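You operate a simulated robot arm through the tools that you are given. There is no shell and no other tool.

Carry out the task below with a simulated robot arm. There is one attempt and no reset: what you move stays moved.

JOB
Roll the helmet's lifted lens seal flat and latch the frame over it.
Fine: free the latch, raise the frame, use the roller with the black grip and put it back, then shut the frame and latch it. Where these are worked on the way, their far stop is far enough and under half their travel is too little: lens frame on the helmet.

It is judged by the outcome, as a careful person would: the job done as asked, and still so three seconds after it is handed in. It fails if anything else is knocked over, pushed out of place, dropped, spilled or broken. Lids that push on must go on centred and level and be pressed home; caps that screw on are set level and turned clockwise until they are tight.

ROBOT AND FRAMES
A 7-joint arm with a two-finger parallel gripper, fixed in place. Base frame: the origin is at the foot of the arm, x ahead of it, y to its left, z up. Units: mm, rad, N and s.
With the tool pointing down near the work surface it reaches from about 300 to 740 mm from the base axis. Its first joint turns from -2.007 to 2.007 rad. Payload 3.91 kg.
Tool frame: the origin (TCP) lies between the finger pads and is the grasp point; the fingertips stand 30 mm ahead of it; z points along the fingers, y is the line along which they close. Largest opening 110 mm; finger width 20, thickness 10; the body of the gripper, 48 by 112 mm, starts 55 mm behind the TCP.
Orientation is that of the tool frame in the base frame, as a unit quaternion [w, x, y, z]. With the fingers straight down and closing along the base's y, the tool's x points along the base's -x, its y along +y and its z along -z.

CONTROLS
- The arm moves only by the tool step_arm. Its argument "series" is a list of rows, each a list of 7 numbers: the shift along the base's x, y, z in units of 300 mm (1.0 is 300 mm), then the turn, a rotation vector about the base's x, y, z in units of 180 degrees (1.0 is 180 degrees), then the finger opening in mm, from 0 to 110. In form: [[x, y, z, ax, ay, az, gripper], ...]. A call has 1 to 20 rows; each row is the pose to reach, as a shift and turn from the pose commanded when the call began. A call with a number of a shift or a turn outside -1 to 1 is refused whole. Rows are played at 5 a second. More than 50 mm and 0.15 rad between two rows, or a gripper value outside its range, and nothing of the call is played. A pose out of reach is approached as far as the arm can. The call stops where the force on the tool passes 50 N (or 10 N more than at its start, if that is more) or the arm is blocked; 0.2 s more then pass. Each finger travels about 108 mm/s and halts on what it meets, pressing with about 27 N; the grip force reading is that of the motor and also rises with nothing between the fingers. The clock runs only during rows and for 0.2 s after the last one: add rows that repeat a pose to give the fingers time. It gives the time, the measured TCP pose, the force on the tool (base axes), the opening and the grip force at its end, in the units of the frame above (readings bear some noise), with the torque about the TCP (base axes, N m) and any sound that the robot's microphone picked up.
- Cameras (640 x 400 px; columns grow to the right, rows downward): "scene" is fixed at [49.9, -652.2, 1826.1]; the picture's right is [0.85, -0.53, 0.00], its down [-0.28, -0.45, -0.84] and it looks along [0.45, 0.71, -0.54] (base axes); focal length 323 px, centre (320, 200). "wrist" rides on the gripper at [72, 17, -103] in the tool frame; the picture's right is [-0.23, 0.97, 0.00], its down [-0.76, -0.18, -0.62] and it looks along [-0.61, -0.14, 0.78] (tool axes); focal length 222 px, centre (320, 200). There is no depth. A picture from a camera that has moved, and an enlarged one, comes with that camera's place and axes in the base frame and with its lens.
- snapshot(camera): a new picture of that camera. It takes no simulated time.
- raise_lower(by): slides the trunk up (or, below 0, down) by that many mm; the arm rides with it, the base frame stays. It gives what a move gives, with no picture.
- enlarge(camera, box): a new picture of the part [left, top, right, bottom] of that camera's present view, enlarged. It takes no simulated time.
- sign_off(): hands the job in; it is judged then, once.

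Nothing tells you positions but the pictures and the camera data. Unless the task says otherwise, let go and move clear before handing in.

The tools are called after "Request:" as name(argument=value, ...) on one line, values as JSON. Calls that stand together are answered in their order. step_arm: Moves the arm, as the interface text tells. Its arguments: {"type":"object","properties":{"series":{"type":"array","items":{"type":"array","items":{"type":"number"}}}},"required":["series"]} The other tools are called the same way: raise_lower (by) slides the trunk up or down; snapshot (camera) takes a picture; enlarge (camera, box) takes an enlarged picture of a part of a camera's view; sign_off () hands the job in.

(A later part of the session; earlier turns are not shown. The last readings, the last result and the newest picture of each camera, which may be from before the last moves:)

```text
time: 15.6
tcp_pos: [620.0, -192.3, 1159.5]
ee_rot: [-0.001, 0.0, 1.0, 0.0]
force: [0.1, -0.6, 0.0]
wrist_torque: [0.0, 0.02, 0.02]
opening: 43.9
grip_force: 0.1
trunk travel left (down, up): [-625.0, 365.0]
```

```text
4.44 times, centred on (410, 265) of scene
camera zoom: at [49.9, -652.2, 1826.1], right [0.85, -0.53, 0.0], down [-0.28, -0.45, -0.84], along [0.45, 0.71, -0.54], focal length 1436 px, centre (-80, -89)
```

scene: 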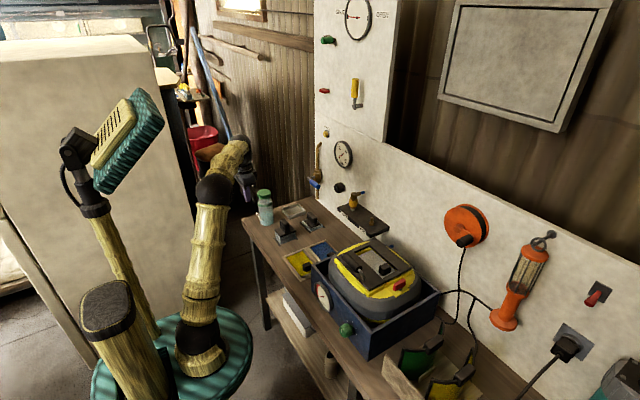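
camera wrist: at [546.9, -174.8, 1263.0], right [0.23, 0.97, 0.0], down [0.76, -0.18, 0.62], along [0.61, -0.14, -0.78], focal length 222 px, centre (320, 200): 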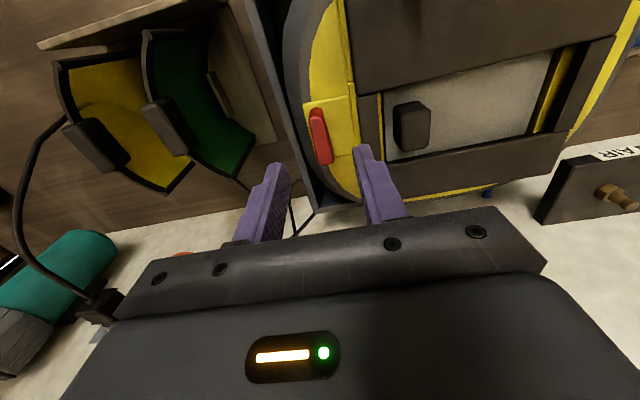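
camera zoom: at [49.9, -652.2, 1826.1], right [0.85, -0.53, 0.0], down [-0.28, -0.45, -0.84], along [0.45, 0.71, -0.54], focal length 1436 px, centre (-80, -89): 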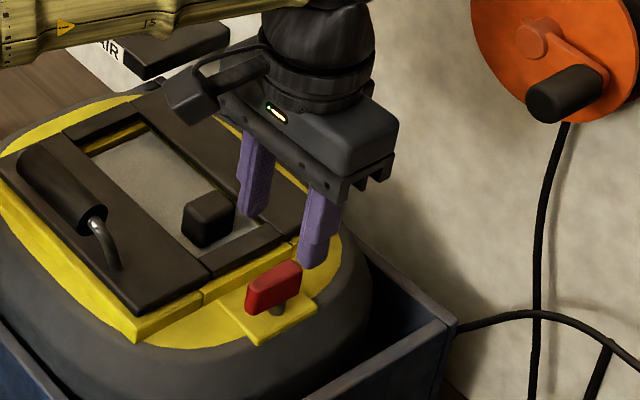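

The wrist view puts the bar's top centre at about (620, -190), right under the gripper. I'll go down around it.

Request:
step_arm(series=[[0.005, 0, -0.1, 0, 0, 0, 44], [0.005, 0, -0.18, 0, 0, 0, 44], [0.005, 0, -0.2, 0, 0, 0, 44], [0.005, 0, -0.2, 0, 0, 0, 44]])

Request:
enlarge(camera="scene", box=[370, 240, 440, 310])

Request:
enlarge(camera="wrist", box=[240, 60, 420, 220])

```text
time: 16.6
tcp_pos: [622.4, -193.2, 1099.1]
ee_rot: [0.001, 0.0, 1.0, 0.0]
force: [0.1, 0.0, 0.0]
wrist_torque: [0.01, -0.03, 0.0]
opening: 43.8
grip_force: 0.0
trunk travel left (down, up): [-625.0, 365.0]
```

```text
5.71 times, centred on (405, 275) of scene
camera zoom: at [49.9, -652.2, 1826.1], right [0.85, -0.53, 0.0], down [-0.28, -0.45, -0.84], along [0.45, 0.71, -0.54], focal length 1846 px, centre (-166, -229)
```

zoom: 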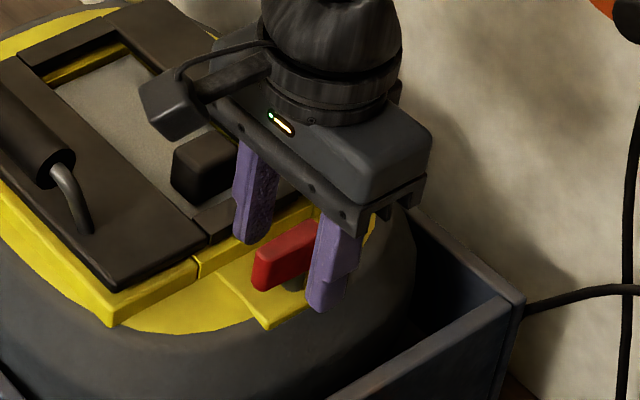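

```text
2.50 times, centred on (330, 140) of wrist
camera zoom: at [549.0, -175.3, 1203.2], right [0.23, 0.97, 0.0], down [0.76, -0.18, 0.62], along [0.61, -0.14, -0.78], focal length 555 px, centre (295, 350)
```

zoom: 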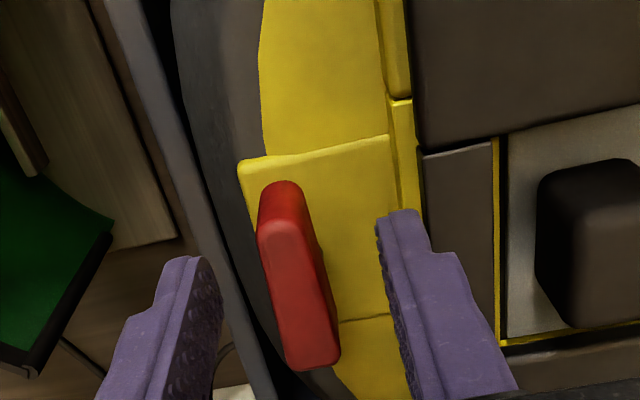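

The fingers straddle the red bar. I'll close on it gently.

Request:
step_arm(series=[[0, 0, -0.005, 0, 0, 0, 20], [0, 0, -0.005, 0, 0, 0, 0], [0, 0, -0.005, 0, 0, 0, 0], [0, 0, -0.005, 0, 0, 0, 0]])

Request:
enlarge(camera="wrist", box=[240, 60, 420, 220])

```text
time: 17.6
tcp_pos: [621.7, -192.5, 1097.8]
ee_rot: [0.0, 0.001, 1.0, 0.0]
force: [0.4, 3.7, 1.8]
wrist_torque: [0.13, 0.29, 0.07]
opening: 13.8
grip_force: 44.8
trunk travel left (down, up): [-625.0, 365.0]
```

```text
2.50 times, centred on (330, 140) of wrist
camera zoom: at [549.0, -174.7, 1201.7], right [0.23, 0.97, 0.0], down [0.76, -0.18, 0.62], along [0.61, -0.14, -0.78], focal length 555 px, centre (295, 350)
```

zoom: 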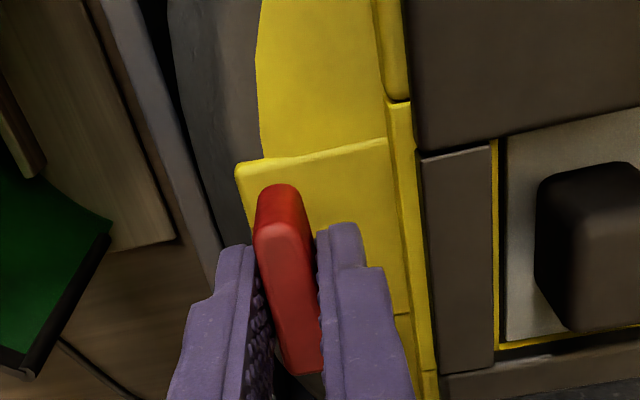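

Gripped at 13.8 mm. I'll try a gentle counter-clockwise turn and read the torque.

Request:
step_arm(series=[[0, 0, 0, 0, 0, 0.02, 0], [0, 0, 0, 0, 0, 0.04, 0], [0, 0, 0, 0, 0, 0.06, 0], [0, 0, 0, 0, 0, 0.06, 0]])

Request:
enlarge(camera="wrist", box=[240, 60, 420, 220])

Request:
enlarge(camera="scene", box=[370, 240, 440, 310])

```text
time: 18.6
tcp_pos: [622.2, -194.0, 1098.0]
ee_rot: [0.0, -0.094, 0.996, -0.001]
force: [-1.4, 0.3, -6.8]
wrist_torque: [0.16, -1.28, 0.08]
opening: 13.4
grip_force: 44.6
trunk travel left (down, up): [-625.0, 365.0]
```

```text
2.50 times, centred on (330, 140) of wrist
camera zoom: at [547.3, -190.0, 1201.8], right [0.04, 1.0, 0.0], down [0.78, -0.03, 0.62], along [0.62, -0.03, -0.78], focal length 555 px, centre (295, 350)
```

zoom: 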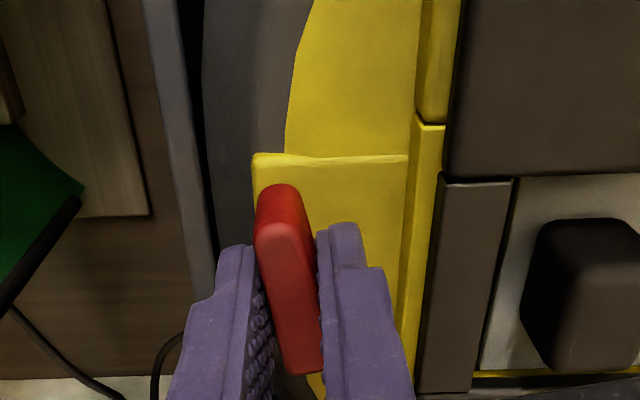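

```text
5.71 times, centred on (405, 275) of scene
camera zoom: at [49.9, -652.2, 1826.1], right [0.85, -0.53, 0.0], down [-0.28, -0.45, -0.84], along [0.45, 0.71, -0.54], focal length 1846 px, centre (-166, -229)
```

zoom: 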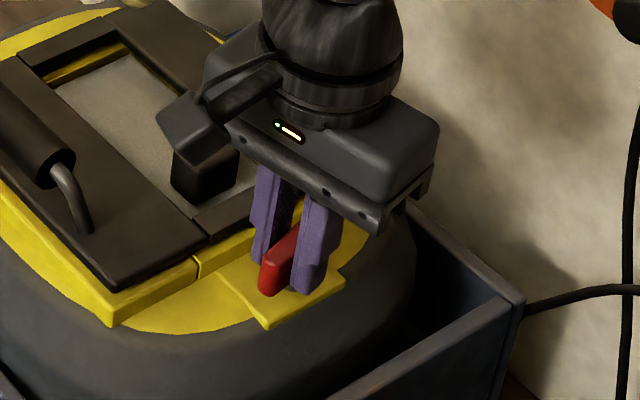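

The bar turned with the gripper with almost no resistance, so it is a turning latch. I'll continue counter-clockwise toward 90° and watch for a stop.

Request:
step_arm(series=[[0, 0, 0, 0, 0, 0.04, 0], [0, 0, 0, 0, 0, 0.08, 0], [0, 0, 0, 0, 0, 0.12, 0], [0, 0, 0, 0, 0, 0.16, 0], [0, 0, 0, 0, 0, 0.2, 0], [0, 0, 0, 0, 0, 0.24, 0], [0, 0, 0, 0, 0, 0.24, 0]])

Request:
enlarge(camera="scene", box=[370, 240, 440, 310])

Request:
enlarge(camera="wrist", box=[240, 60, 420, 220])

```text
time: 20.2
tcp_pos: [625.8, -198.5, 1098.4]
ee_rot: [0.002, -0.453, 0.892, -0.001]
force: [24.8, -27.1, 13.3]
wrist_torque: [-1.1, 0.55, -0.36]
opening: 13.4
grip_force: 44.5
trunk travel left (down, up): [-625.0, 365.0]
```

```text
5.71 times, centred on (405, 275) of scene
camera zoom: at [49.9, -652.2, 1826.1], right [0.85, -0.53, 0.0], down [-0.28, -0.45, -0.84], along [0.45, 0.71, -0.54], focal length 1846 px, centre (-166, -229)
```

zoom: 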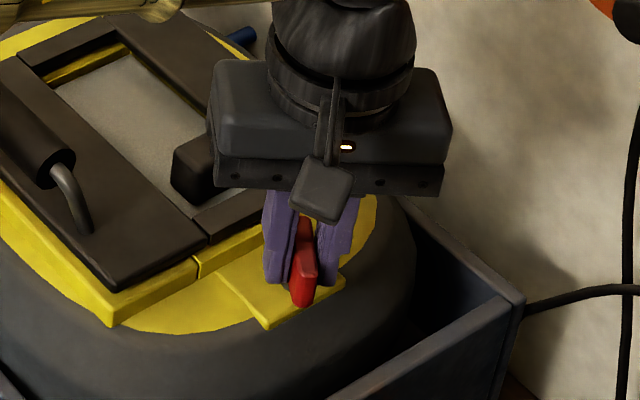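

```text
2.50 times, centred on (330, 140) of wrist
camera zoom: at [567.9, -246.5, 1201.6], right [-0.65, 0.76, 0.0], down [0.59, 0.51, 0.62], along [0.47, 0.41, -0.78], focal length 555 px, centre (295, 350)
```

zoom: 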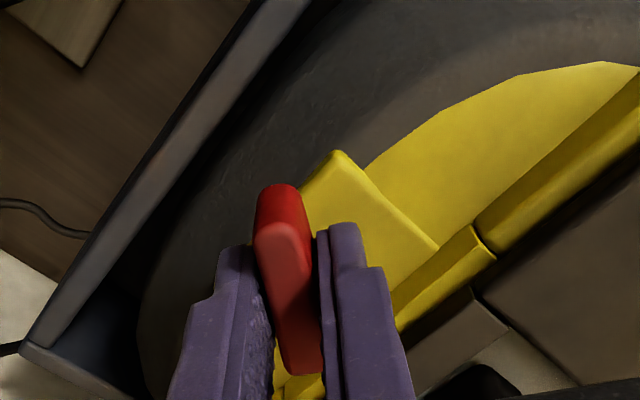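

The bar has turned about 54° and the sideways force shows the pivot is about 9 mm behind my grip point, near (631, -193). I'll follow the arc around that pivot for the rest of the turn.

Request:
step_arm(series=[[0.0123, -0.0243, 0, 0, 0, 0, 0], [0.0153, -0.0263, 0, 0, 0, 0.039, 0], [0.0187, -0.0277, 0, 0, 0, 0.078, 0], [0.0187, -0.0277, 0, 0, 0, 0.078, 0]])

```text
time: 21.2
tcp_pos: [626.3, -200.3, 1098.1]
ee_rot: [0.0, -0.56, 0.828, 0.003]
force: [-5.6, 5.3, -0.6]
wrist_torque: [0.42, -0.36, 0.06]
opening: 13.6
grip_force: 45.2
trunk travel left (down, up): [-625.0, 365.0]
```

Request:
step_arm(series=[[0.0036, -0.001, 0, 0, 0, 0.039, 0], [0.0071, -0.002, 0, 0, 0, 0.078, 0], [0.0113, -0.0023, 0, 0, 0, 0.117, 0], [0.0113, -0.0023, 0, 0, 0, 0.117, 0]])

Request:
enlarge(camera="scene", box=[370, 240, 440, 310])

Request:
snapshot(camera="wrist")

```text
time: 22.2
tcp_pos: [629.3, -199.4, 1097.1]
ee_rot: [0.0, -0.702, 0.712, 0.002]
force: [-11.9, 16.7, -11.8]
wrist_torque: [1.1, -0.05, 0.15]
opening: 13.4
grip_force: 45.2
trunk travel left (down, up): [-625.0, 365.0]
```

```text
5.71 times, centred on (405, 275) of scene
camera zoom: at [49.9, -652.2, 1826.1], right [0.85, -0.53, 0.0], down [-0.28, -0.45, -0.84], along [0.45, 0.71, -0.54], focal length 1846 px, centre (-166, -229)
```

zoom: 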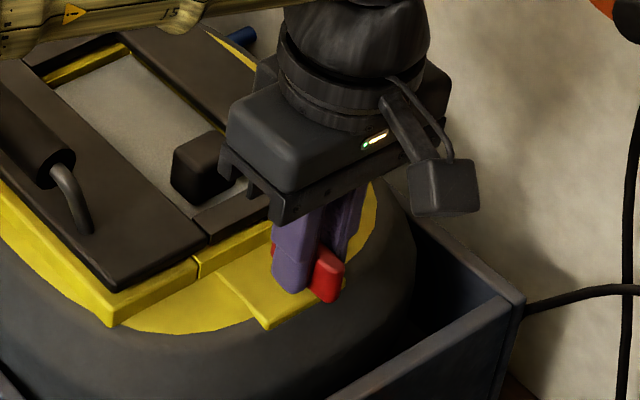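

```text
taken
camera wrist: at [611.9, -272.1, 1201.7], right [-0.97, 0.24, 0.0], down [0.19, 0.76, 0.62], along [0.15, 0.61, -0.78], focal length 222 px, centre (320, 200)
```

wrist: 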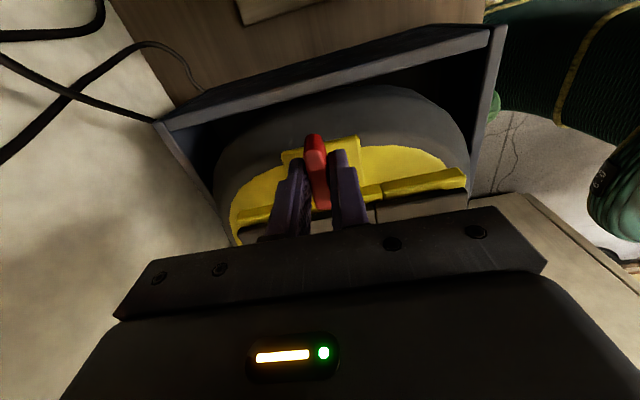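

Request:
enlarge(camera="wrist", box=[230, 100, 430, 250])

Request:
enlarge(camera="scene", box=[385, 265, 425, 300])

```text
2.67 times, centred on (330, 175) of wrist
camera zoom: at [611.9, -272.1, 1201.7], right [-0.97, 0.24, 0.0], down [0.19, 0.76, 0.62], along [0.15, 0.61, -0.78], focal length 592 px, centre (293, 267)
```

zoom: 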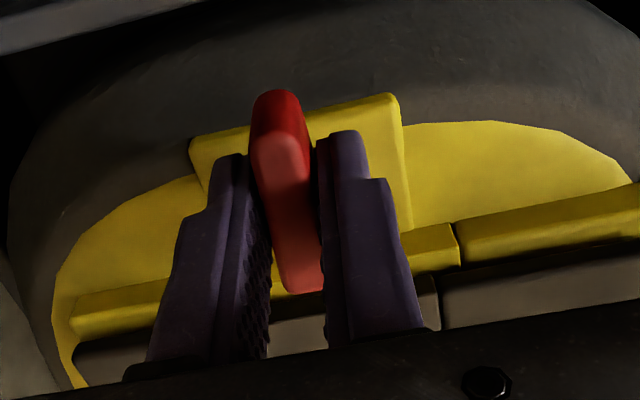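

```text
11.43 times, centred on (405, 282) of scene
camera zoom: at [49.9, -652.2, 1826.1], right [0.85, -0.53, 0.0], down [-0.28, -0.45, -0.84], along [0.45, 0.71, -0.54], focal length 3692 px, centre (-651, -743)
```

zoom: 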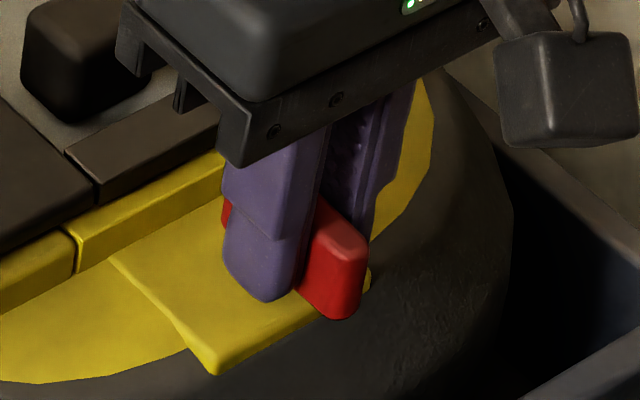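

The lever now points away from the frame at 90° with no stop felt yet. I'll try a little further to find its end stop.

Request:
step_arm(series=[[0.003, 0.003, 0, 0, 0, 0.03, 0], [0.006, 0.005, 0, 0, 0, 0.06, 0], [0.006, 0.005, 0, 0, 0, 0.06, 0]])

Request:
enlarge(camera="wrist", box=[230, 100, 430, 250])

```text
time: 23.0
tcp_pos: [631.5, -201.4, 1098.5]
ee_rot: [0.001, 0.765, -0.644, 0.0]
force: [-21.9, 11.7, -20.2]
wrist_torque: [-0.44, 0.08, -1.19]
opening: 16.1
grip_force: 45.4
trunk travel left (down, up): [-625.0, 365.0]
```

```text
2.67 times, centred on (330, 175) of wrist
camera zoom: at [626.2, -275.1, 1202.3], right [-1.0, 0.06, 0.0], down [0.05, 0.78, 0.62], along [0.03, 0.62, -0.78], focal length 592 px, centre (293, 267)
```

zoom: 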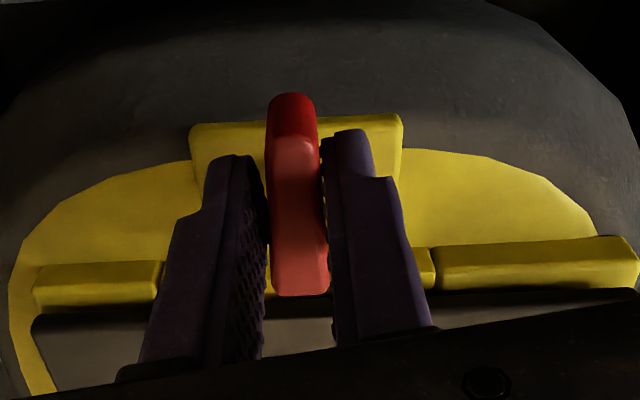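

The lever stopped at about 90° (the grip skewed and the torque rose), so that's its end stop. I'll back off the extra turn, let go and go up.

Request:
step_arm(series=[[-0.006, -0.005, 0, 0, 0, -0.04, 0], [-0.006, -0.005, 0, 0, 0, -0.06, 0], [-0.006, -0.005, 0, 0, 0, -0.06, 20], [-0.006, -0.005, 0, 0, 0, -0.06, 44], [-0.006, -0.005, 0, 0, 0, -0.06, 44], [-0.006, -0.005, 0.1, 0, 0, -0.06, 44], [-0.006, -0.005, 0.2, 0, 0, -0.06, 44], [-0.006, -0.005, 0.2, 0, 0, -0.06, 44]])

Request:
snapshot(camera="wrist")

Request:
enlarge(camera="scene", box=[320, 220, 440, 320])

```text
time: 24.8
tcp_pos: [630.6, -203.3, 1158.4]
ee_rot: [0.0, -0.701, 0.713, 0.001]
force: [-0.6, 0.6, 0.5]
wrist_torque: [0.02, -0.01, 0.01]
opening: 43.9
grip_force: 0.1
trunk travel left (down, up): [-625.0, 365.0]
```

```text
taken
camera wrist: at [612.4, -274.6, 1262.7], right [-0.97, 0.24, 0.0], down [0.19, 0.76, 0.62], along [0.15, 0.6, -0.78], focal length 222 px, centre (320, 200)
```

wrist: 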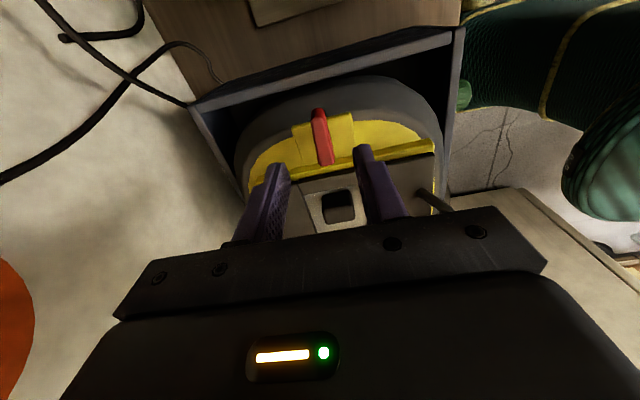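

```text
4.00 times, centred on (380, 270) of scene
camera zoom: at [49.9, -652.2, 1826.1], right [0.85, -0.53, 0.0], down [-0.28, -0.45, -0.84], along [0.45, 0.71, -0.54], focal length 1292 px, centre (80, -80)
```

zoom: 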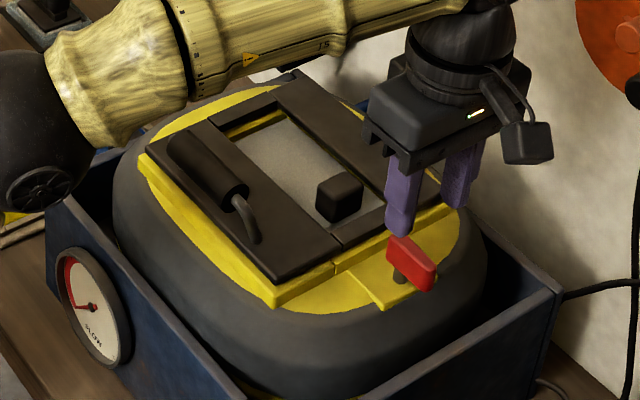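

Request:
snapshot(camera="scene")

```text
taken
```

scene: 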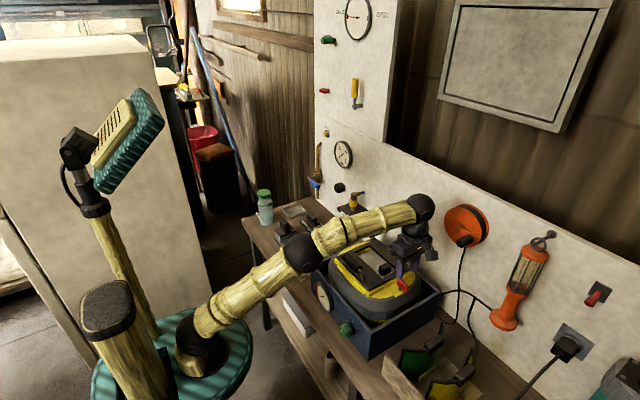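

The latch is free. The frame handle is at about (527, -69, 1124), running along y, with the hinge at the back near x≈708. I keep the 90° yaw so the fingers close along x and move above the handle.

Request:
step_arm(series=[[0, 0.02, 0.12, 0, 0, 0, 60], [-0.02, 0.1, 0.24, 0, 0, 0, 60], [-0.12, 0.22, 0.26, 0, 0, 0, 60], [-0.23, 0.33, 0.26, 0, 0, 0, 60], [-0.345, 0.448, 0.26, 0, 0, 0, 60], [-0.345, 0.448, 0.26, 0, 0, 0, 60], [-0.345, 0.448, 0.26, 0, 0, 0, 60]])

Request:
snapshot(camera="wrist")

Request:
enlarge(camera="scene", box=[310, 200, 430, 300])

```text
time: 26.4
tcp_pos: [525.9, -67.6, 1237.7]
ee_rot: [0.0, -0.701, 0.713, 0.0]
force: [0.3, -0.3, -0.4]
wrist_torque: [0.01, -0.03, 0.01]
opening: 60.2
grip_force: 0.0
out of reach, approached as far as the arm can: row 2
trunk travel left (down, up): [-625.0, 365.0]
```

```text
taken
camera wrist: at [506.9, -138.1, 1340.1], right [-0.97, 0.24, 0.0], down [0.19, 0.76, 0.62], along [0.15, 0.6, -0.78], focal length 222 px, centre (320, 200)
```

wrist: 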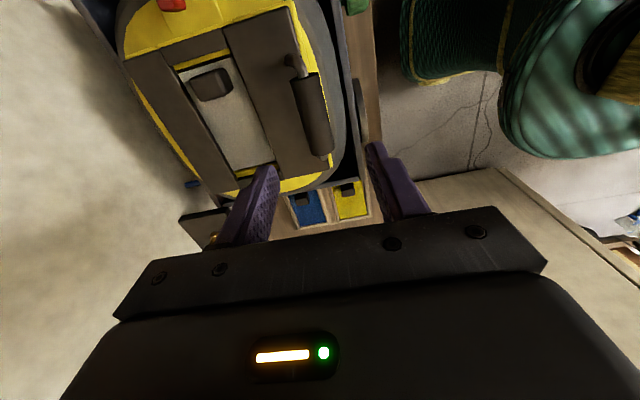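

```text
4.00 times, centred on (370, 250) of scene
camera zoom: at [49.9, -652.2, 1826.1], right [0.85, -0.53, 0.0], down [-0.28, -0.45, -0.84], along [0.45, 0.71, -0.54], focal length 1292 px, centre (120, 0)
```

zoom: 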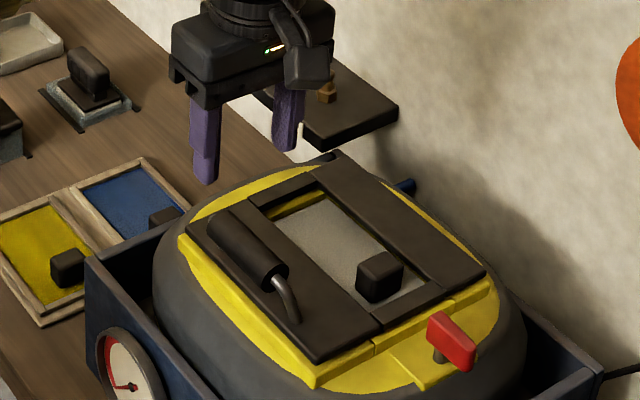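

The handle lies right under the gripper, but the arm's reach was limited at that height. I'll raise the trunk so the lifting arc stays inside the reach.

Request:
raise_lower(by=250)

Request:
step_arm(series=[[0, 0, -0.16, 0, 0, 0, 60], [0, 0, -0.32, 0, 0, 0, 60], [0, -0.01, -0.48, 0, 0, 0, 60], [0, -0.01, -0.64, 0, 0, 0, 60], [0, -0.01, -0.8, 0, 0, 0, 60], [0, -0.01, -0.95, 0, 0, 0, 60], [0, -0.01, -0.95, 0, 0, 0, 60], [0, -0.01, -0.95, 0, 0, 0, 60]])

Request:
snapshot(camera="wrist")

Request:
snapshot(camera="scene")

```text
time: 29.0
tcp_pos: [526.0, -65.7, 1487.0]
ee_rot: [-0.001, -0.701, 0.713, 0.0]
force: [-0.6, 0.3, 1.5]
wrist_torque: [0.02, -0.02, 0.01]
opening: 60.2
grip_force: 0.0
trunk travel left (down, up): [-875.0, 115.0]
```

```text
time: 30.8
tcp_pos: [523.9, -69.2, 1199.5]
ee_rot: [0.001, -0.701, 0.713, 0.0]
force: [-0.4, -0.6, -0.3]
wrist_torque: [0.03, 0.03, -0.01]
opening: 60.0
grip_force: 0.0
trunk travel left (down, up): [-875.0, 115.0]
```

```text
taken
camera wrist: at [505.4, -141.1, 1303.3], right [-0.97, 0.24, 0.0], down [0.19, 0.76, 0.62], along [0.15, 0.6, -0.78], focal length 222 px, centre (320, 200)
```

wrist: 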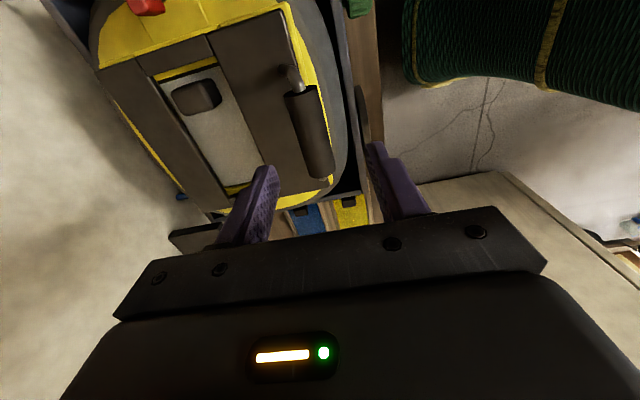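

```text
taken
```

scene: 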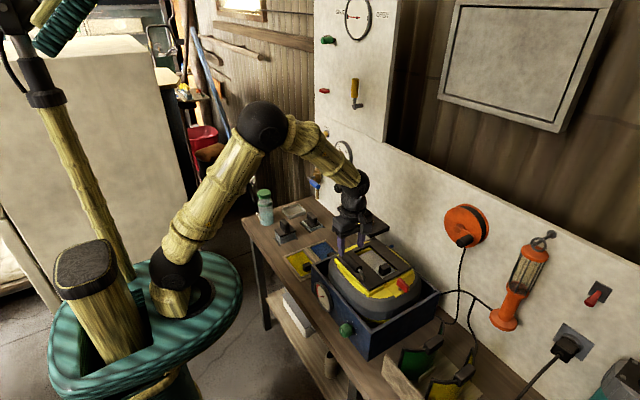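

Request:
enlarge(camera="wrist", box=[230, 60, 390, 200])

Request:
enlarge(camera="scene", box=[330, 220, 410, 290])

```text
2.86 times, centred on (310, 130) of wrist
camera zoom: at [505.4, -141.1, 1303.3], right [-0.97, 0.24, 0.0], down [0.19, 0.76, 0.62], along [0.15, 0.6, -0.78], focal length 635 px, centre (349, 400)
```

zoom: 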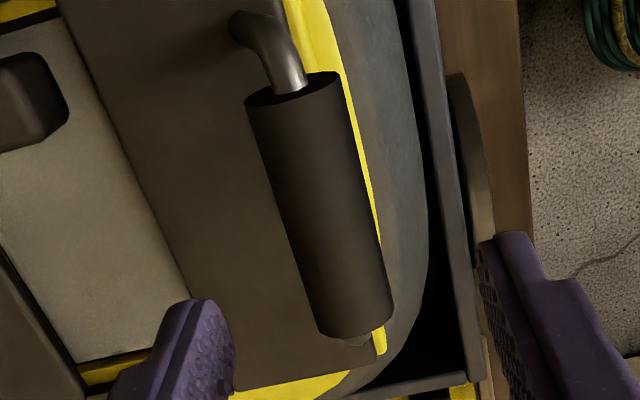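

```text
5.71 times, centred on (370, 255) of scene
camera zoom: at [49.9, -652.2, 1826.1], right [0.85, -0.53, 0.0], down [-0.28, -0.45, -0.84], along [0.45, 0.71, -0.54], focal length 1846 px, centre (34, -114)
```

zoom: 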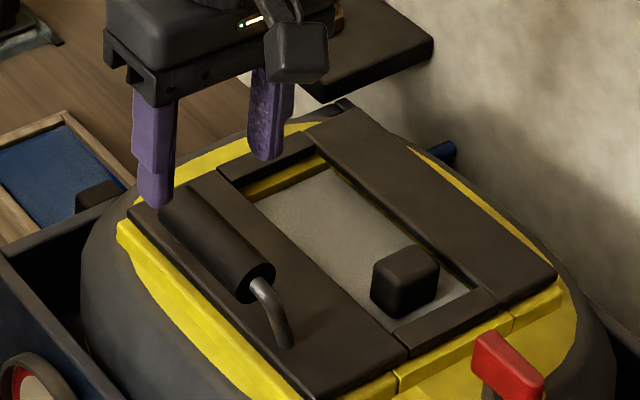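

The handle centre measures about (529, -74). I'll shift 4 mm, descend around it and close.

Request:
step_arm(series=[[0.014, -0.01, -0.1, 0, 0, 0, 60], [0.014, -0.01, -0.2, 0, 0, 0, 60], [0.014, -0.01, -0.25, 0, 0, 0, 60], [0.014, -0.01, -0.25, 0, 0, 0, 60]])

Request:
enlarge(camera="scene", box=[330, 220, 410, 290])

Request:
snapshot(camera="wrist")

```text
time: 31.8
tcp_pos: [527.5, -72.7, 1126.2]
ee_rot: [0.001, -0.702, 0.712, 0.0]
force: [0.0, -1.3, 0.2]
wrist_torque: [-0.02, -0.03, 0.01]
opening: 60.1
grip_force: 0.0
trunk travel left (down, up): [-875.0, 115.0]
```

```text
5.71 times, centred on (370, 255) of scene
camera zoom: at [49.9, -652.2, 1826.1], right [0.85, -0.53, 0.0], down [-0.28, -0.45, -0.84], along [0.45, 0.71, -0.54], focal length 1846 px, centre (34, -114)
```

zoom: 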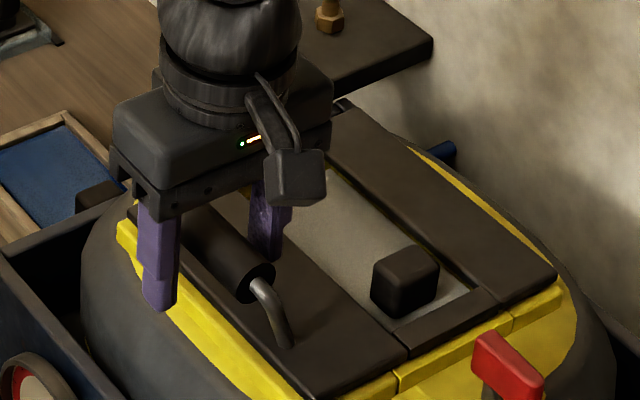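

```text
taken
camera wrist: at [508.8, -144.5, 1229.6], right [-0.97, 0.24, 0.0], down [0.19, 0.76, 0.62], along [0.15, 0.6, -0.78], focal length 222 px, centre (320, 200)
```

wrist: 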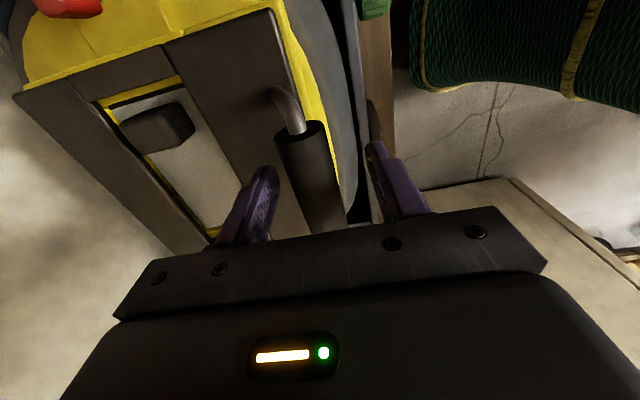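

Fingers are on both sides of the handle at the right height. Closing on it now.

Request:
step_arm(series=[[0, 0, 0, 0, 0, 0, 30], [0, 0, 0, 0, 0, 0, 0], [0, 0, 0, 0, 0, 0, 0], [0, 0, 0, 0, 0, 0, 0]])

```text
time: 32.8
tcp_pos: [530.8, -72.1, 1125.8]
ee_rot: [0.001, -0.702, 0.712, -0.001]
force: [14.4, -0.8, 1.5]
wrist_torque: [-0.21, -0.33, 1.13]
opening: 26.7
grip_force: 44.7
trunk travel left (down, up): [-875.0, 115.0]
```

Gripped at 26.7 mm. I'll lift the frame along the arc about the assumed hinge at (708, 1070), 10° first, and read the forces.

Request:
step_arm(series=[[0.01, 0, 0, 0, 0, 0, 0], [0.0283, 0, 0.0507, 0, 0, 0, 0], [0.0507, 0, 0.0997, 0, 0, 0, 0], [0.0507, 0, 0.0997, 0, 0, 0, 0]])

Request:
enlarge(camera="scene", box=[320, 210, 440, 310])

```text
time: 33.8
tcp_pos: [541.9, -72.7, 1157.9]
ee_rot: [0.0, -0.7, 0.714, 0.0]
force: [-12.0, -3.9, 1.0]
wrist_torque: [0.44, 0.78, 0.75]
opening: 26.8
grip_force: 44.8
trunk travel left (down, up): [-875.0, 115.0]
```

```text
4.00 times, centred on (380, 260) of scene
camera zoom: at [49.9, -652.2, 1826.1], right [0.85, -0.53, 0.0], down [-0.28, -0.45, -0.84], along [0.45, 0.71, -0.54], focal length 1292 px, centre (80, -40)
```

zoom: 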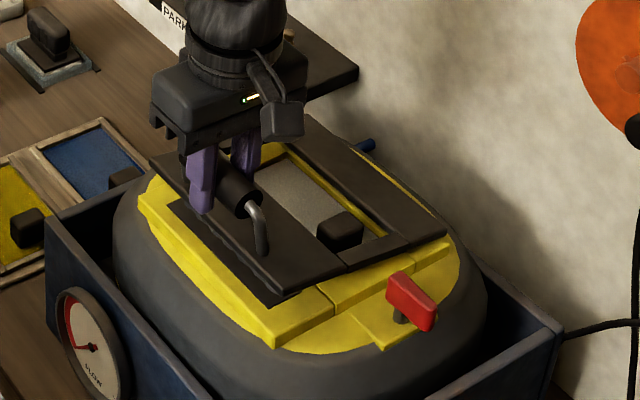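

The frame lifts, so the latch is truly free. The forces suggest the hinge is a bit higher (z≈1081); I'll continue with the corrected arc.

Request:
step_arm(series=[[0.015, 0, 0.038, 0, 0, 0, 0], [0.043, 0, 0.083, 0, 0, 0, 0], [0.074, 0, 0.125, 0, 0, 0, 0], [0.074, 0, 0.125, 0, 0, 0, 0]])

```text
time: 34.8
tcp_pos: [563.7, -73.3, 1197.2]
ee_rot: [0.002, -0.701, 0.713, -0.001]
force: [-20.8, -1.7, 14.0]
wrist_torque: [0.32, 0.45, 0.73]
opening: 26.7
grip_force: 45.5
trunk travel left (down, up): [-875.0, 115.0]
```

The residual force is purely radial outward, so the true hinge is a bit further back (about x≈735–745). I'll correct outward and continue in small steps, starting to tilt the tool forward for reach.

Request:
step_arm(series=[[-0.012, 0, 0.012, 0, 0, 0, 0], [0.006, 0, 0.035, 0, -0.015, 0, 0], [0.0245, 0, 0.06, 0, -0.03, 0, 0], [0.046, 0, 0.083, 0, -0.045, 0, 0], [0.0683, 0, 0.106, 0, -0.06, 0, 0], [0.0683, 0, 0.106, 0, -0.06, 0, 0]])

Request:
enlarge(camera="scene", box=[320, 190, 440, 290])

```text
time: 36.2
tcp_pos: [586.7, -73.3, 1227.6]
ee_rot: [0.068, -0.697, 0.71, -0.066]
force: [-9.2, -4.1, 6.2]
wrist_torque: [0.06, 0.59, 0.83]
opening: 26.7
grip_force: 45.6
trunk travel left (down, up): [-875.0, 115.0]
```

```text
4.00 times, centred on (380, 240) of scene
camera zoom: at [49.9, -652.2, 1826.1], right [0.85, -0.53, 0.0], down [-0.28, -0.45, -0.84], along [0.45, 0.71, -0.54], focal length 1292 px, centre (80, 40)
```

zoom: 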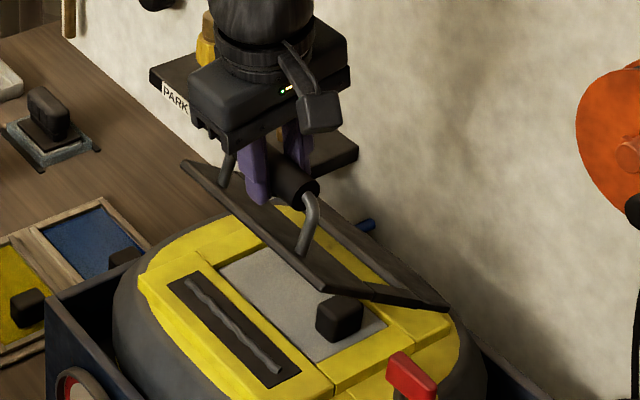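

Now the lifted wavy seal is visible on the dark strip beneath the frame. I'll continue raising, still correcting outward.

Request:
step_arm(series=[[-0.004, 0, 0.006, 0, 0, 0, 0], [0.0377, 0, 0.04, 0, -0.02, 0, 0], [0.0833, 0, 0.07, 0, -0.04, 0, 0], [0.132, 0, 0.0983, 0, -0.06, 0, 0], [0.132, 0, 0.0983, 0, -0.06, 0, 0]])

```text
time: 37.4
tcp_pos: [628.7, -72.3, 1256.3]
ee_rot: [0.134, -0.688, 0.701, -0.133]
force: [-2.5, -2.4, 0.4]
wrist_torque: [0.13, 0.54, 0.96]
opening: 26.8
grip_force: 45.0
trunk travel left (down, up): [-875.0, 115.0]
```

Force is near zero, so the arc model fits. Continuing to raise.

Request:
step_arm(series=[[0.063, 0, 0.0257, 0, -0.025, 0, 0], [0.1363, 0, 0.0473, 0, -0.05, 0, 0], [0.212, 0, 0.06, 0, -0.075, 0, 0], [0.212, 0, 0.06, 0, -0.075, 0, 0]])

Request:
enlarge(camera="scene", box=[310, 160, 450, 290])

```text
time: 38.4
tcp_pos: [690.9, -73.0, 1273.3]
ee_rot: [0.215, -0.668, 0.68, -0.211]
force: [-1.4, -1.5, -2.0]
wrist_torque: [-0.19, 0.42, 0.89]
opening: 26.4
grip_force: 44.8
trunk travel left (down, up): [-875.0, 115.0]
```

```text
3.08 times, centred on (380, 225) of scene
camera zoom: at [49.9, -652.2, 1826.1], right [0.85, -0.53, 0.0], down [-0.28, -0.45, -0.84], along [0.45, 0.71, -0.54], focal length 994 px, centre (135, 123)
```

zoom: 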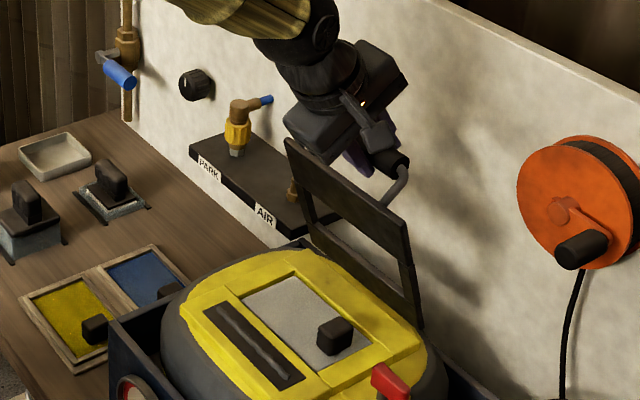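

The frame is up about 73° and the seal is clear. I'll go on past vertical toward its far stop, watching the forces.

Request:
step_arm(series=[[0.0813, 0, 0.004, 0, -0.02, 0, 0], [0.157, 0, -0.002, 0, -0.04, 0, 0], [0.157, 0, -0.002, 0, -0.04, 0, 0]])

```text
time: 39.2
tcp_pos: [738.0, -72.1, 1271.6]
ee_rot: [0.258, -0.654, 0.665, -0.253]
force: [-2.2, 2.6, -3.1]
wrist_torque: [-0.11, 0.33, 0.86]
opening: 26.6
grip_force: 45.0
trunk travel left (down, up): [-875.0, 115.0]
```

Request:
step_arm(series=[[0.0373, 0, -0.0075, 0, -0.01, 0, 0], [0.0747, 0, -0.0153, 0, -0.02, 0, 0], [0.0747, 0, -0.0153, 0, -0.02, 0, 0]])

Request:
enlarge(camera="scene", box=[310, 160, 450, 290])

Request:
snapshot(camera="wrist")

```text
time: 40.0
tcp_pos: [761.5, -73.3, 1266.0]
ee_rot: [0.277, -0.646, 0.657, -0.273]
force: [-4.4, 0.4, -9.0]
wrist_torque: [-0.51, 0.55, 0.6]
opening: 26.5
grip_force: 45.0
trunk travel left (down, up): [-875.0, 115.0]
```

```text
3.08 times, centred on (380, 225) of scene
camera zoom: at [49.9, -652.2, 1826.1], right [0.85, -0.53, 0.0], down [-0.28, -0.45, -0.84], along [0.45, 0.71, -0.54], focal length 994 px, centre (135, 123)
```

zoom: 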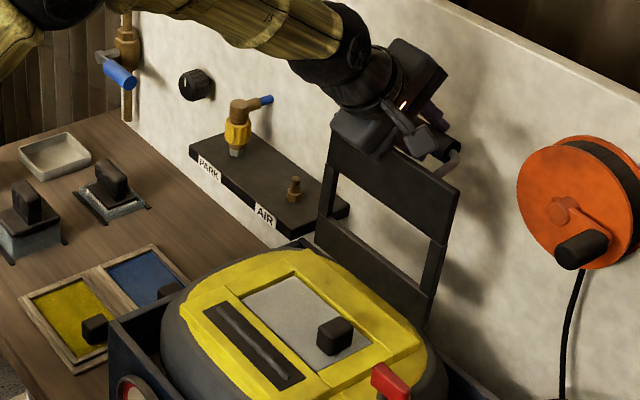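

```text
taken
camera wrist: at [673.5, -144.1, 1324.8], right [-0.68, 0.24, -0.7], down [-0.31, 0.76, 0.57], along [0.67, 0.6, -0.44], focal length 222 px, centre (320, 200)
```

wrist: 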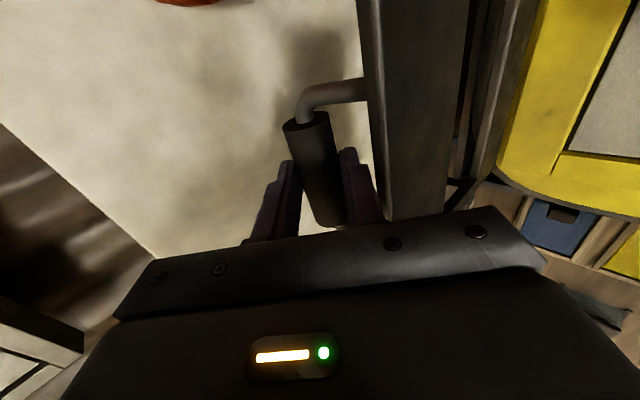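

Request:
step_arm(series=[[0.02, 0, -0.003, 0, 0.02, 0, 0], [0.04, 0, -0.01, 0, 0.04, 0, 0], [0.07, 0, -0.02, 0, 0.05, 0, 0], [0.07, 0, -0.02, 0, 0.05, 0, 0]])

Request:
enlarge(camera="scene", box=[310, 160, 450, 290])

```text
time: 41.0
tcp_pos: [781.7, -72.7, 1261.5]
ee_rot: [0.225, -0.664, 0.678, -0.222]
force: [-5.9, -1.6, -6.4]
wrist_torque: [-0.25, 0.57, 0.75]
opening: 26.4
grip_force: 45.4
trunk travel left (down, up): [-875.0, 115.0]
```

```text
3.08 times, centred on (380, 225) of scene
camera zoom: at [49.9, -652.2, 1826.1], right [0.85, -0.53, 0.0], down [-0.28, -0.45, -0.84], along [0.45, 0.71, -0.54], focal length 994 px, centre (135, 123)
```

zoom: 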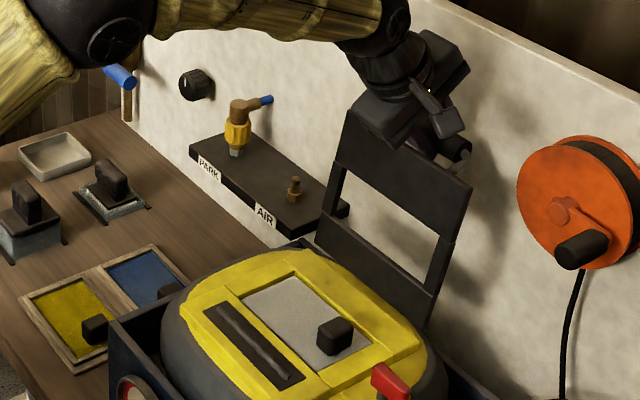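

Request:
step_arm(series=[[0.025, 0, -0.008, 0, 0.01, 0, 0], [0.05, 0, -0.02, 0, 0.02, 0, 0], [0.07, 0, -0.032, 0, 0.02, 0, 0], [0.07, 0, -0.032, 0, 0.02, 0, 0]])

Request:
enlarge(camera="scene", box=[310, 160, 450, 290])

```text
time: 41.7
tcp_pos: [787.2, -71.6, 1259.8]
ee_rot: [0.201, -0.674, 0.683, -0.198]
force: [-38.4, 0.7, 13.7]
wrist_torque: [-0.07, 1.05, 0.77]
opening: 26.7
grip_force: 45.5
trunk travel left (down, up): [-875.0, 115.0]
stopped in row 3: the force on the tool passed its limit at 56 N (the readings are from after the stop); the commanded pose is now the measured one
```

```text
3.08 times, centred on (380, 225) of scene
camera zoom: at [49.9, -652.2, 1826.1], right [0.85, -0.53, 0.0], down [-0.28, -0.45, -0.84], along [0.45, 0.71, -0.54], focal length 994 px, centre (135, 123)
```

zoom: 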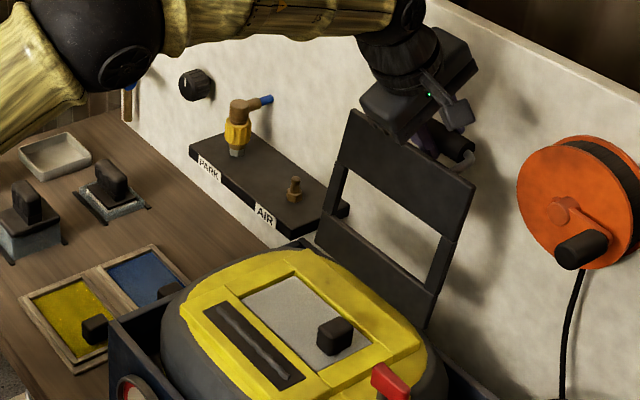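

The frame hit its far stop at about 104° (leaning back past vertical). I'll ease off slightly, open a little and withdraw along the tool axis.

Request:
step_arm(series=[[-0.006, 0, 0.002, 0, 0, 0, 0], [-0.006, 0, 0.002, 0, 0, 0, 0], [-0.006, 0, 0.002, 0, 0, 0, 36], [-0.006, 0, 0.002, 0, 0, 0, 44], [-0.006, 0, 0.002, 0, 0, 0, 44]])

Request:
enlarge(camera="scene", box=[310, 160, 450, 290])

Request:
snapshot(camera="wrist")

```text
time: 42.9
tcp_pos: [796.2, -73.1, 1252.9]
ee_rot: [0.201, -0.672, 0.684, -0.197]
force: [0.4, 0.1, -0.1]
wrist_torque: [-0.02, 0.0, -0.01]
opening: 43.9
grip_force: 0.1
trunk travel left (down, up): [-875.0, 115.0]
```

```text
3.08 times, centred on (380, 225) of scene
camera zoom: at [49.9, -652.2, 1826.1], right [0.85, -0.53, 0.0], down [-0.28, -0.45, -0.84], along [0.45, 0.71, -0.54], focal length 994 px, centre (135, 123)
```

zoom: 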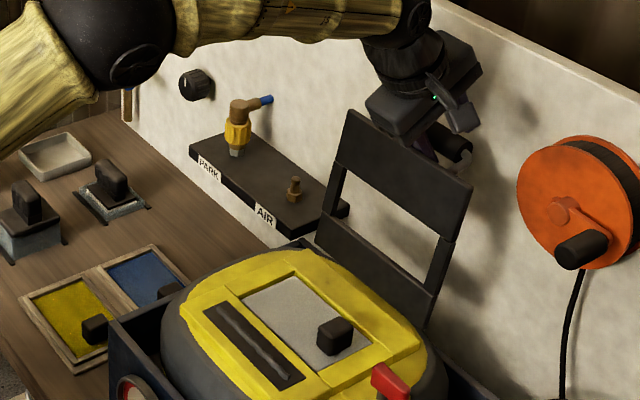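

```text
taken
camera wrist: at [724.3, -144.3, 1330.6], right [-0.82, 0.24, -0.52], down [-0.18, 0.76, 0.63], along [0.55, 0.6, -0.58], focal length 222 px, centre (320, 200)
```

wrist: 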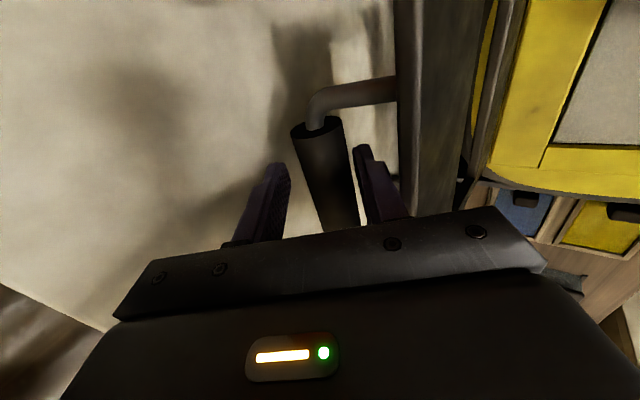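

The frame stays open. I'll centre the fingers around the handle slightly and withdraw along the tool axis.

Request:
step_arm(series=[[-0.018, 0, -0.011, 0, 0, 0, 44], [-0.054, 0, 0.045, 0, 0, 0, 44], [-0.109, 0, 0.129, 0, 0, 0, 44], [-0.164, 0, 0.213, 0, 0, 0, 44], [-0.218, 0, 0.297, 0, 0, 0, 44], [-0.218, 0, 0.297, 0, 0, 0, 44]])

Request:
snapshot(camera="scene")

Request:
snapshot(camera="wrist")

```text
time: 44.3
tcp_pos: [731.7, -72.4, 1343.7]
ee_rot: [0.2, -0.673, 0.684, -0.197]
force: [0.2, 0.0, 0.4]
wrist_torque: [0.02, 0.01, 0.02]
opening: 43.9
grip_force: 0.0
trunk travel left (down, up): [-875.0, 115.0]
```

```text
taken
```

scene: 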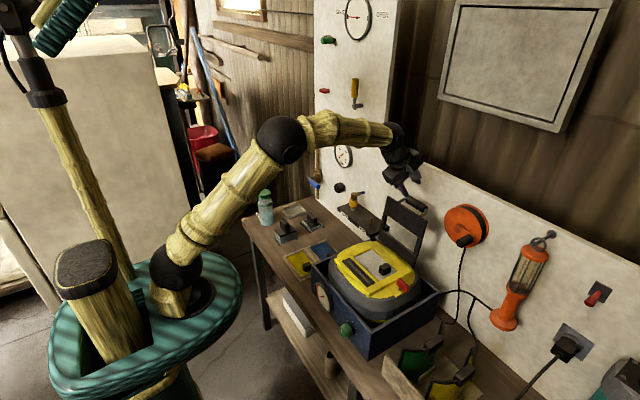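

```text
taken
camera wrist: at [660.2, -145.1, 1420.8], right [-0.82, 0.24, -0.52], down [-0.18, 0.76, 0.63], along [0.55, 0.6, -0.58], focal length 222 px, centre (320, 200)
```

wrist: 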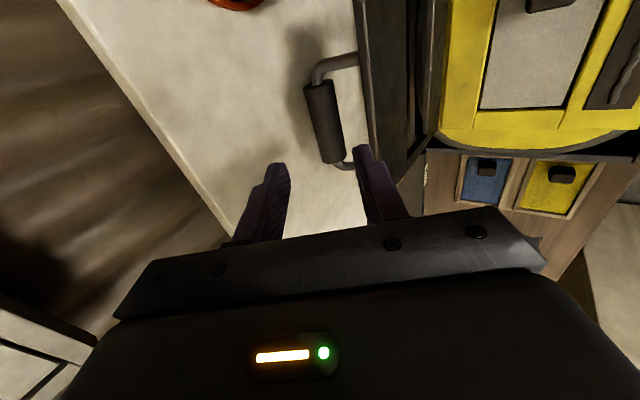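

Clear of the handle, and the frame stays at its far stop. I'll look closely at the lifted seal.

Request:
enlarge(camera="scene", box=[335, 240, 415, 310])

Request:
enlarge(camera="scene", box=[350, 248, 390, 283])

Request:
enlarge(camera="wrist", box=[420, 0, 640, 160])

```text
5.71 times, centred on (375, 275) of scene
camera zoom: at [49.9, -652.2, 1826.1], right [0.85, -0.53, 0.0], down [-0.28, -0.45, -0.84], along [0.45, 0.71, -0.54], focal length 1846 px, centre (6, -229)
```

zoom: 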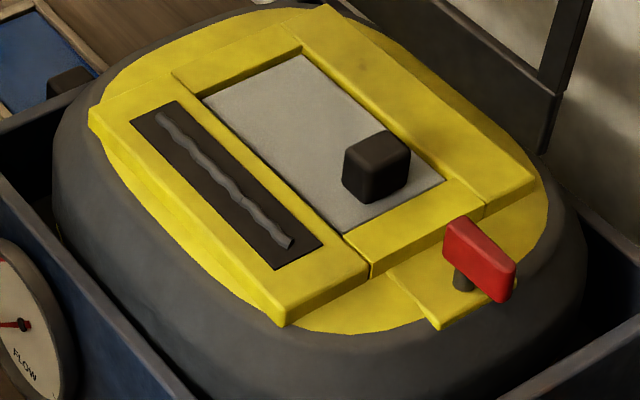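

```text
11.43 times, centred on (370, 266) of scene
camera zoom: at [49.9, -652.2, 1826.1], right [0.85, -0.53, 0.0], down [-0.28, -0.45, -0.84], along [0.45, 0.71, -0.54], focal length 3692 px, centre (-251, -549)
```

zoom: 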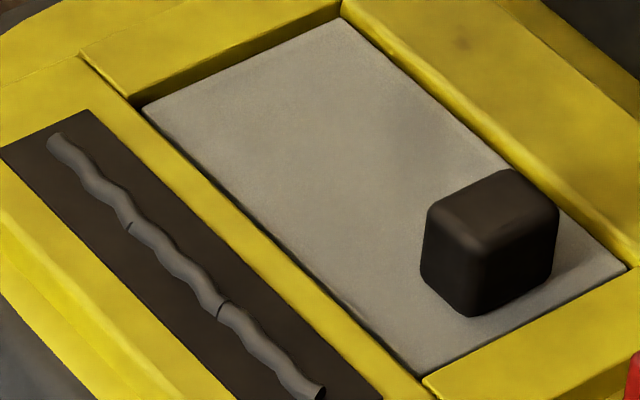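

```text
2.50 times, centred on (530, 80) of wrist
camera zoom: at [660.2, -145.1, 1420.8], right [-0.82, 0.24, -0.52], down [-0.18, 0.76, 0.63], along [0.55, 0.6, -0.58], focal length 555 px, centre (-205, 500)
```

zoom: 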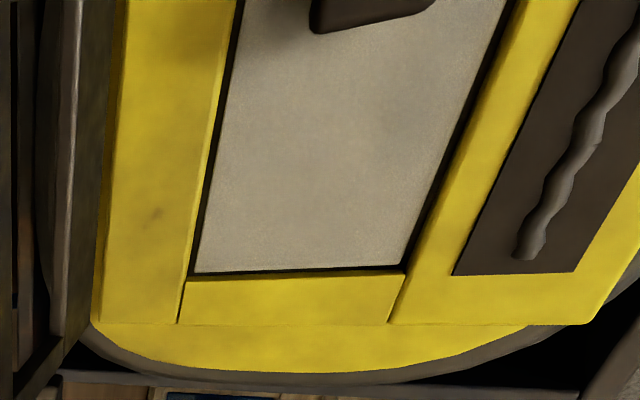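

The seal is a wavy tube at about x≈555, y from -11 to -127, on a dark strip. Now I'll bring the tool upright and head to the roller holder on the left.

Request:
step_arm(series=[[-0.071, 0.06, 0.02, 0, 0.023, 0, 60], [-0.143, 0.12, 0.03, 0, 0.046, 0, 60], [-0.215, 0.2, 0.03, 0, 0.069, 0, 60], [-0.286, 0.3, 0.03, 0, 0.092, 0, 60], [-0.358, 0.4, 0.03, 0, 0.115, 0, 60], [-0.43, 0.5, 0.03, 0, 0.138, 0, 60], [-0.5, 0.6, 0.03, 0, 0.161, 0, 60], [-0.57, 0.7, 0.03, 0, 0.1817, 0, 60], [-0.57, 0.8, 0.03, 0, 0.1817, 0, 60], [-0.57, 0.8, 0.03, 0, 0.1817, 0, 60]])

Request:
step_arm(series=[[0, 0.15, -0.02, 0, 0, 0, 60], [0, 0.3, -0.04, 0, 0, 0, 60], [0, 0.45, -0.08, 0, 0, 0, 60], [-0.02, 0.6, -0.14, 0, 0, 0, 60], [-0.04, 0.7, -0.25, 0, 0, 0, 60], [-0.04, 0.72, -0.4, 0, 0, 0, 60], [-0.04, 0.72, -0.4, 0, 0, 0, 60]])

Request:
snapshot(camera="wrist")

Request:
snapshot(camera="scene")

```text
time: 46.5
tcp_pos: [560.1, 166.0, 1351.1]
ee_rot: [-0.001, -0.701, 0.713, 0.001]
force: [0.1, -0.3, -0.1]
wrist_torque: [-0.02, 0.02, 0.02]
opening: 60.4
grip_force: 0.1
trunk travel left (down, up): [-875.0, 115.0]
```

```text
time: 48.1
tcp_pos: [548.8, 382.1, 1230.0]
ee_rot: [0.0, -0.701, 0.713, 0.0]
force: [-0.6, 0.7, 0.3]
wrist_torque: [0.0, 0.02, 0.02]
opening: 60.0
grip_force: 0.0
trunk travel left (down, up): [-875.0, 115.0]
```

```text
taken
camera wrist: at [530.1, 310.3, 1333.9], right [-0.97, 0.24, 0.0], down [0.19, 0.76, 0.62], along [0.15, 0.6, -0.78], focal length 222 px, centre (320, 200)
```

wrist: 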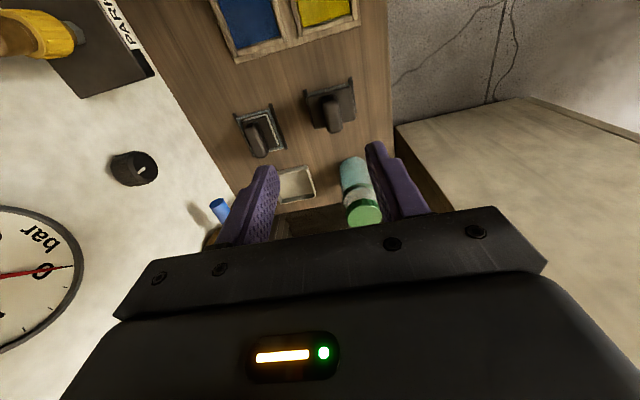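

```text
taken
```

scene: 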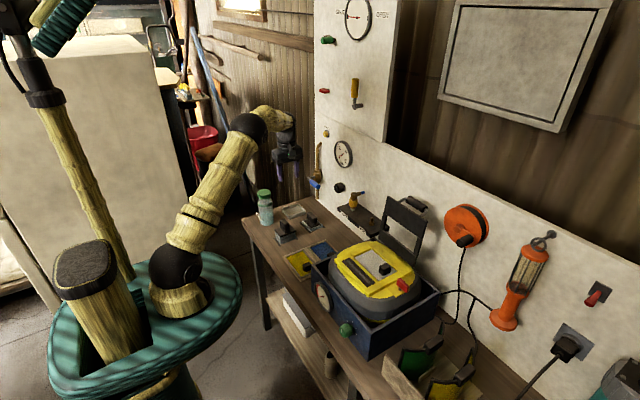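

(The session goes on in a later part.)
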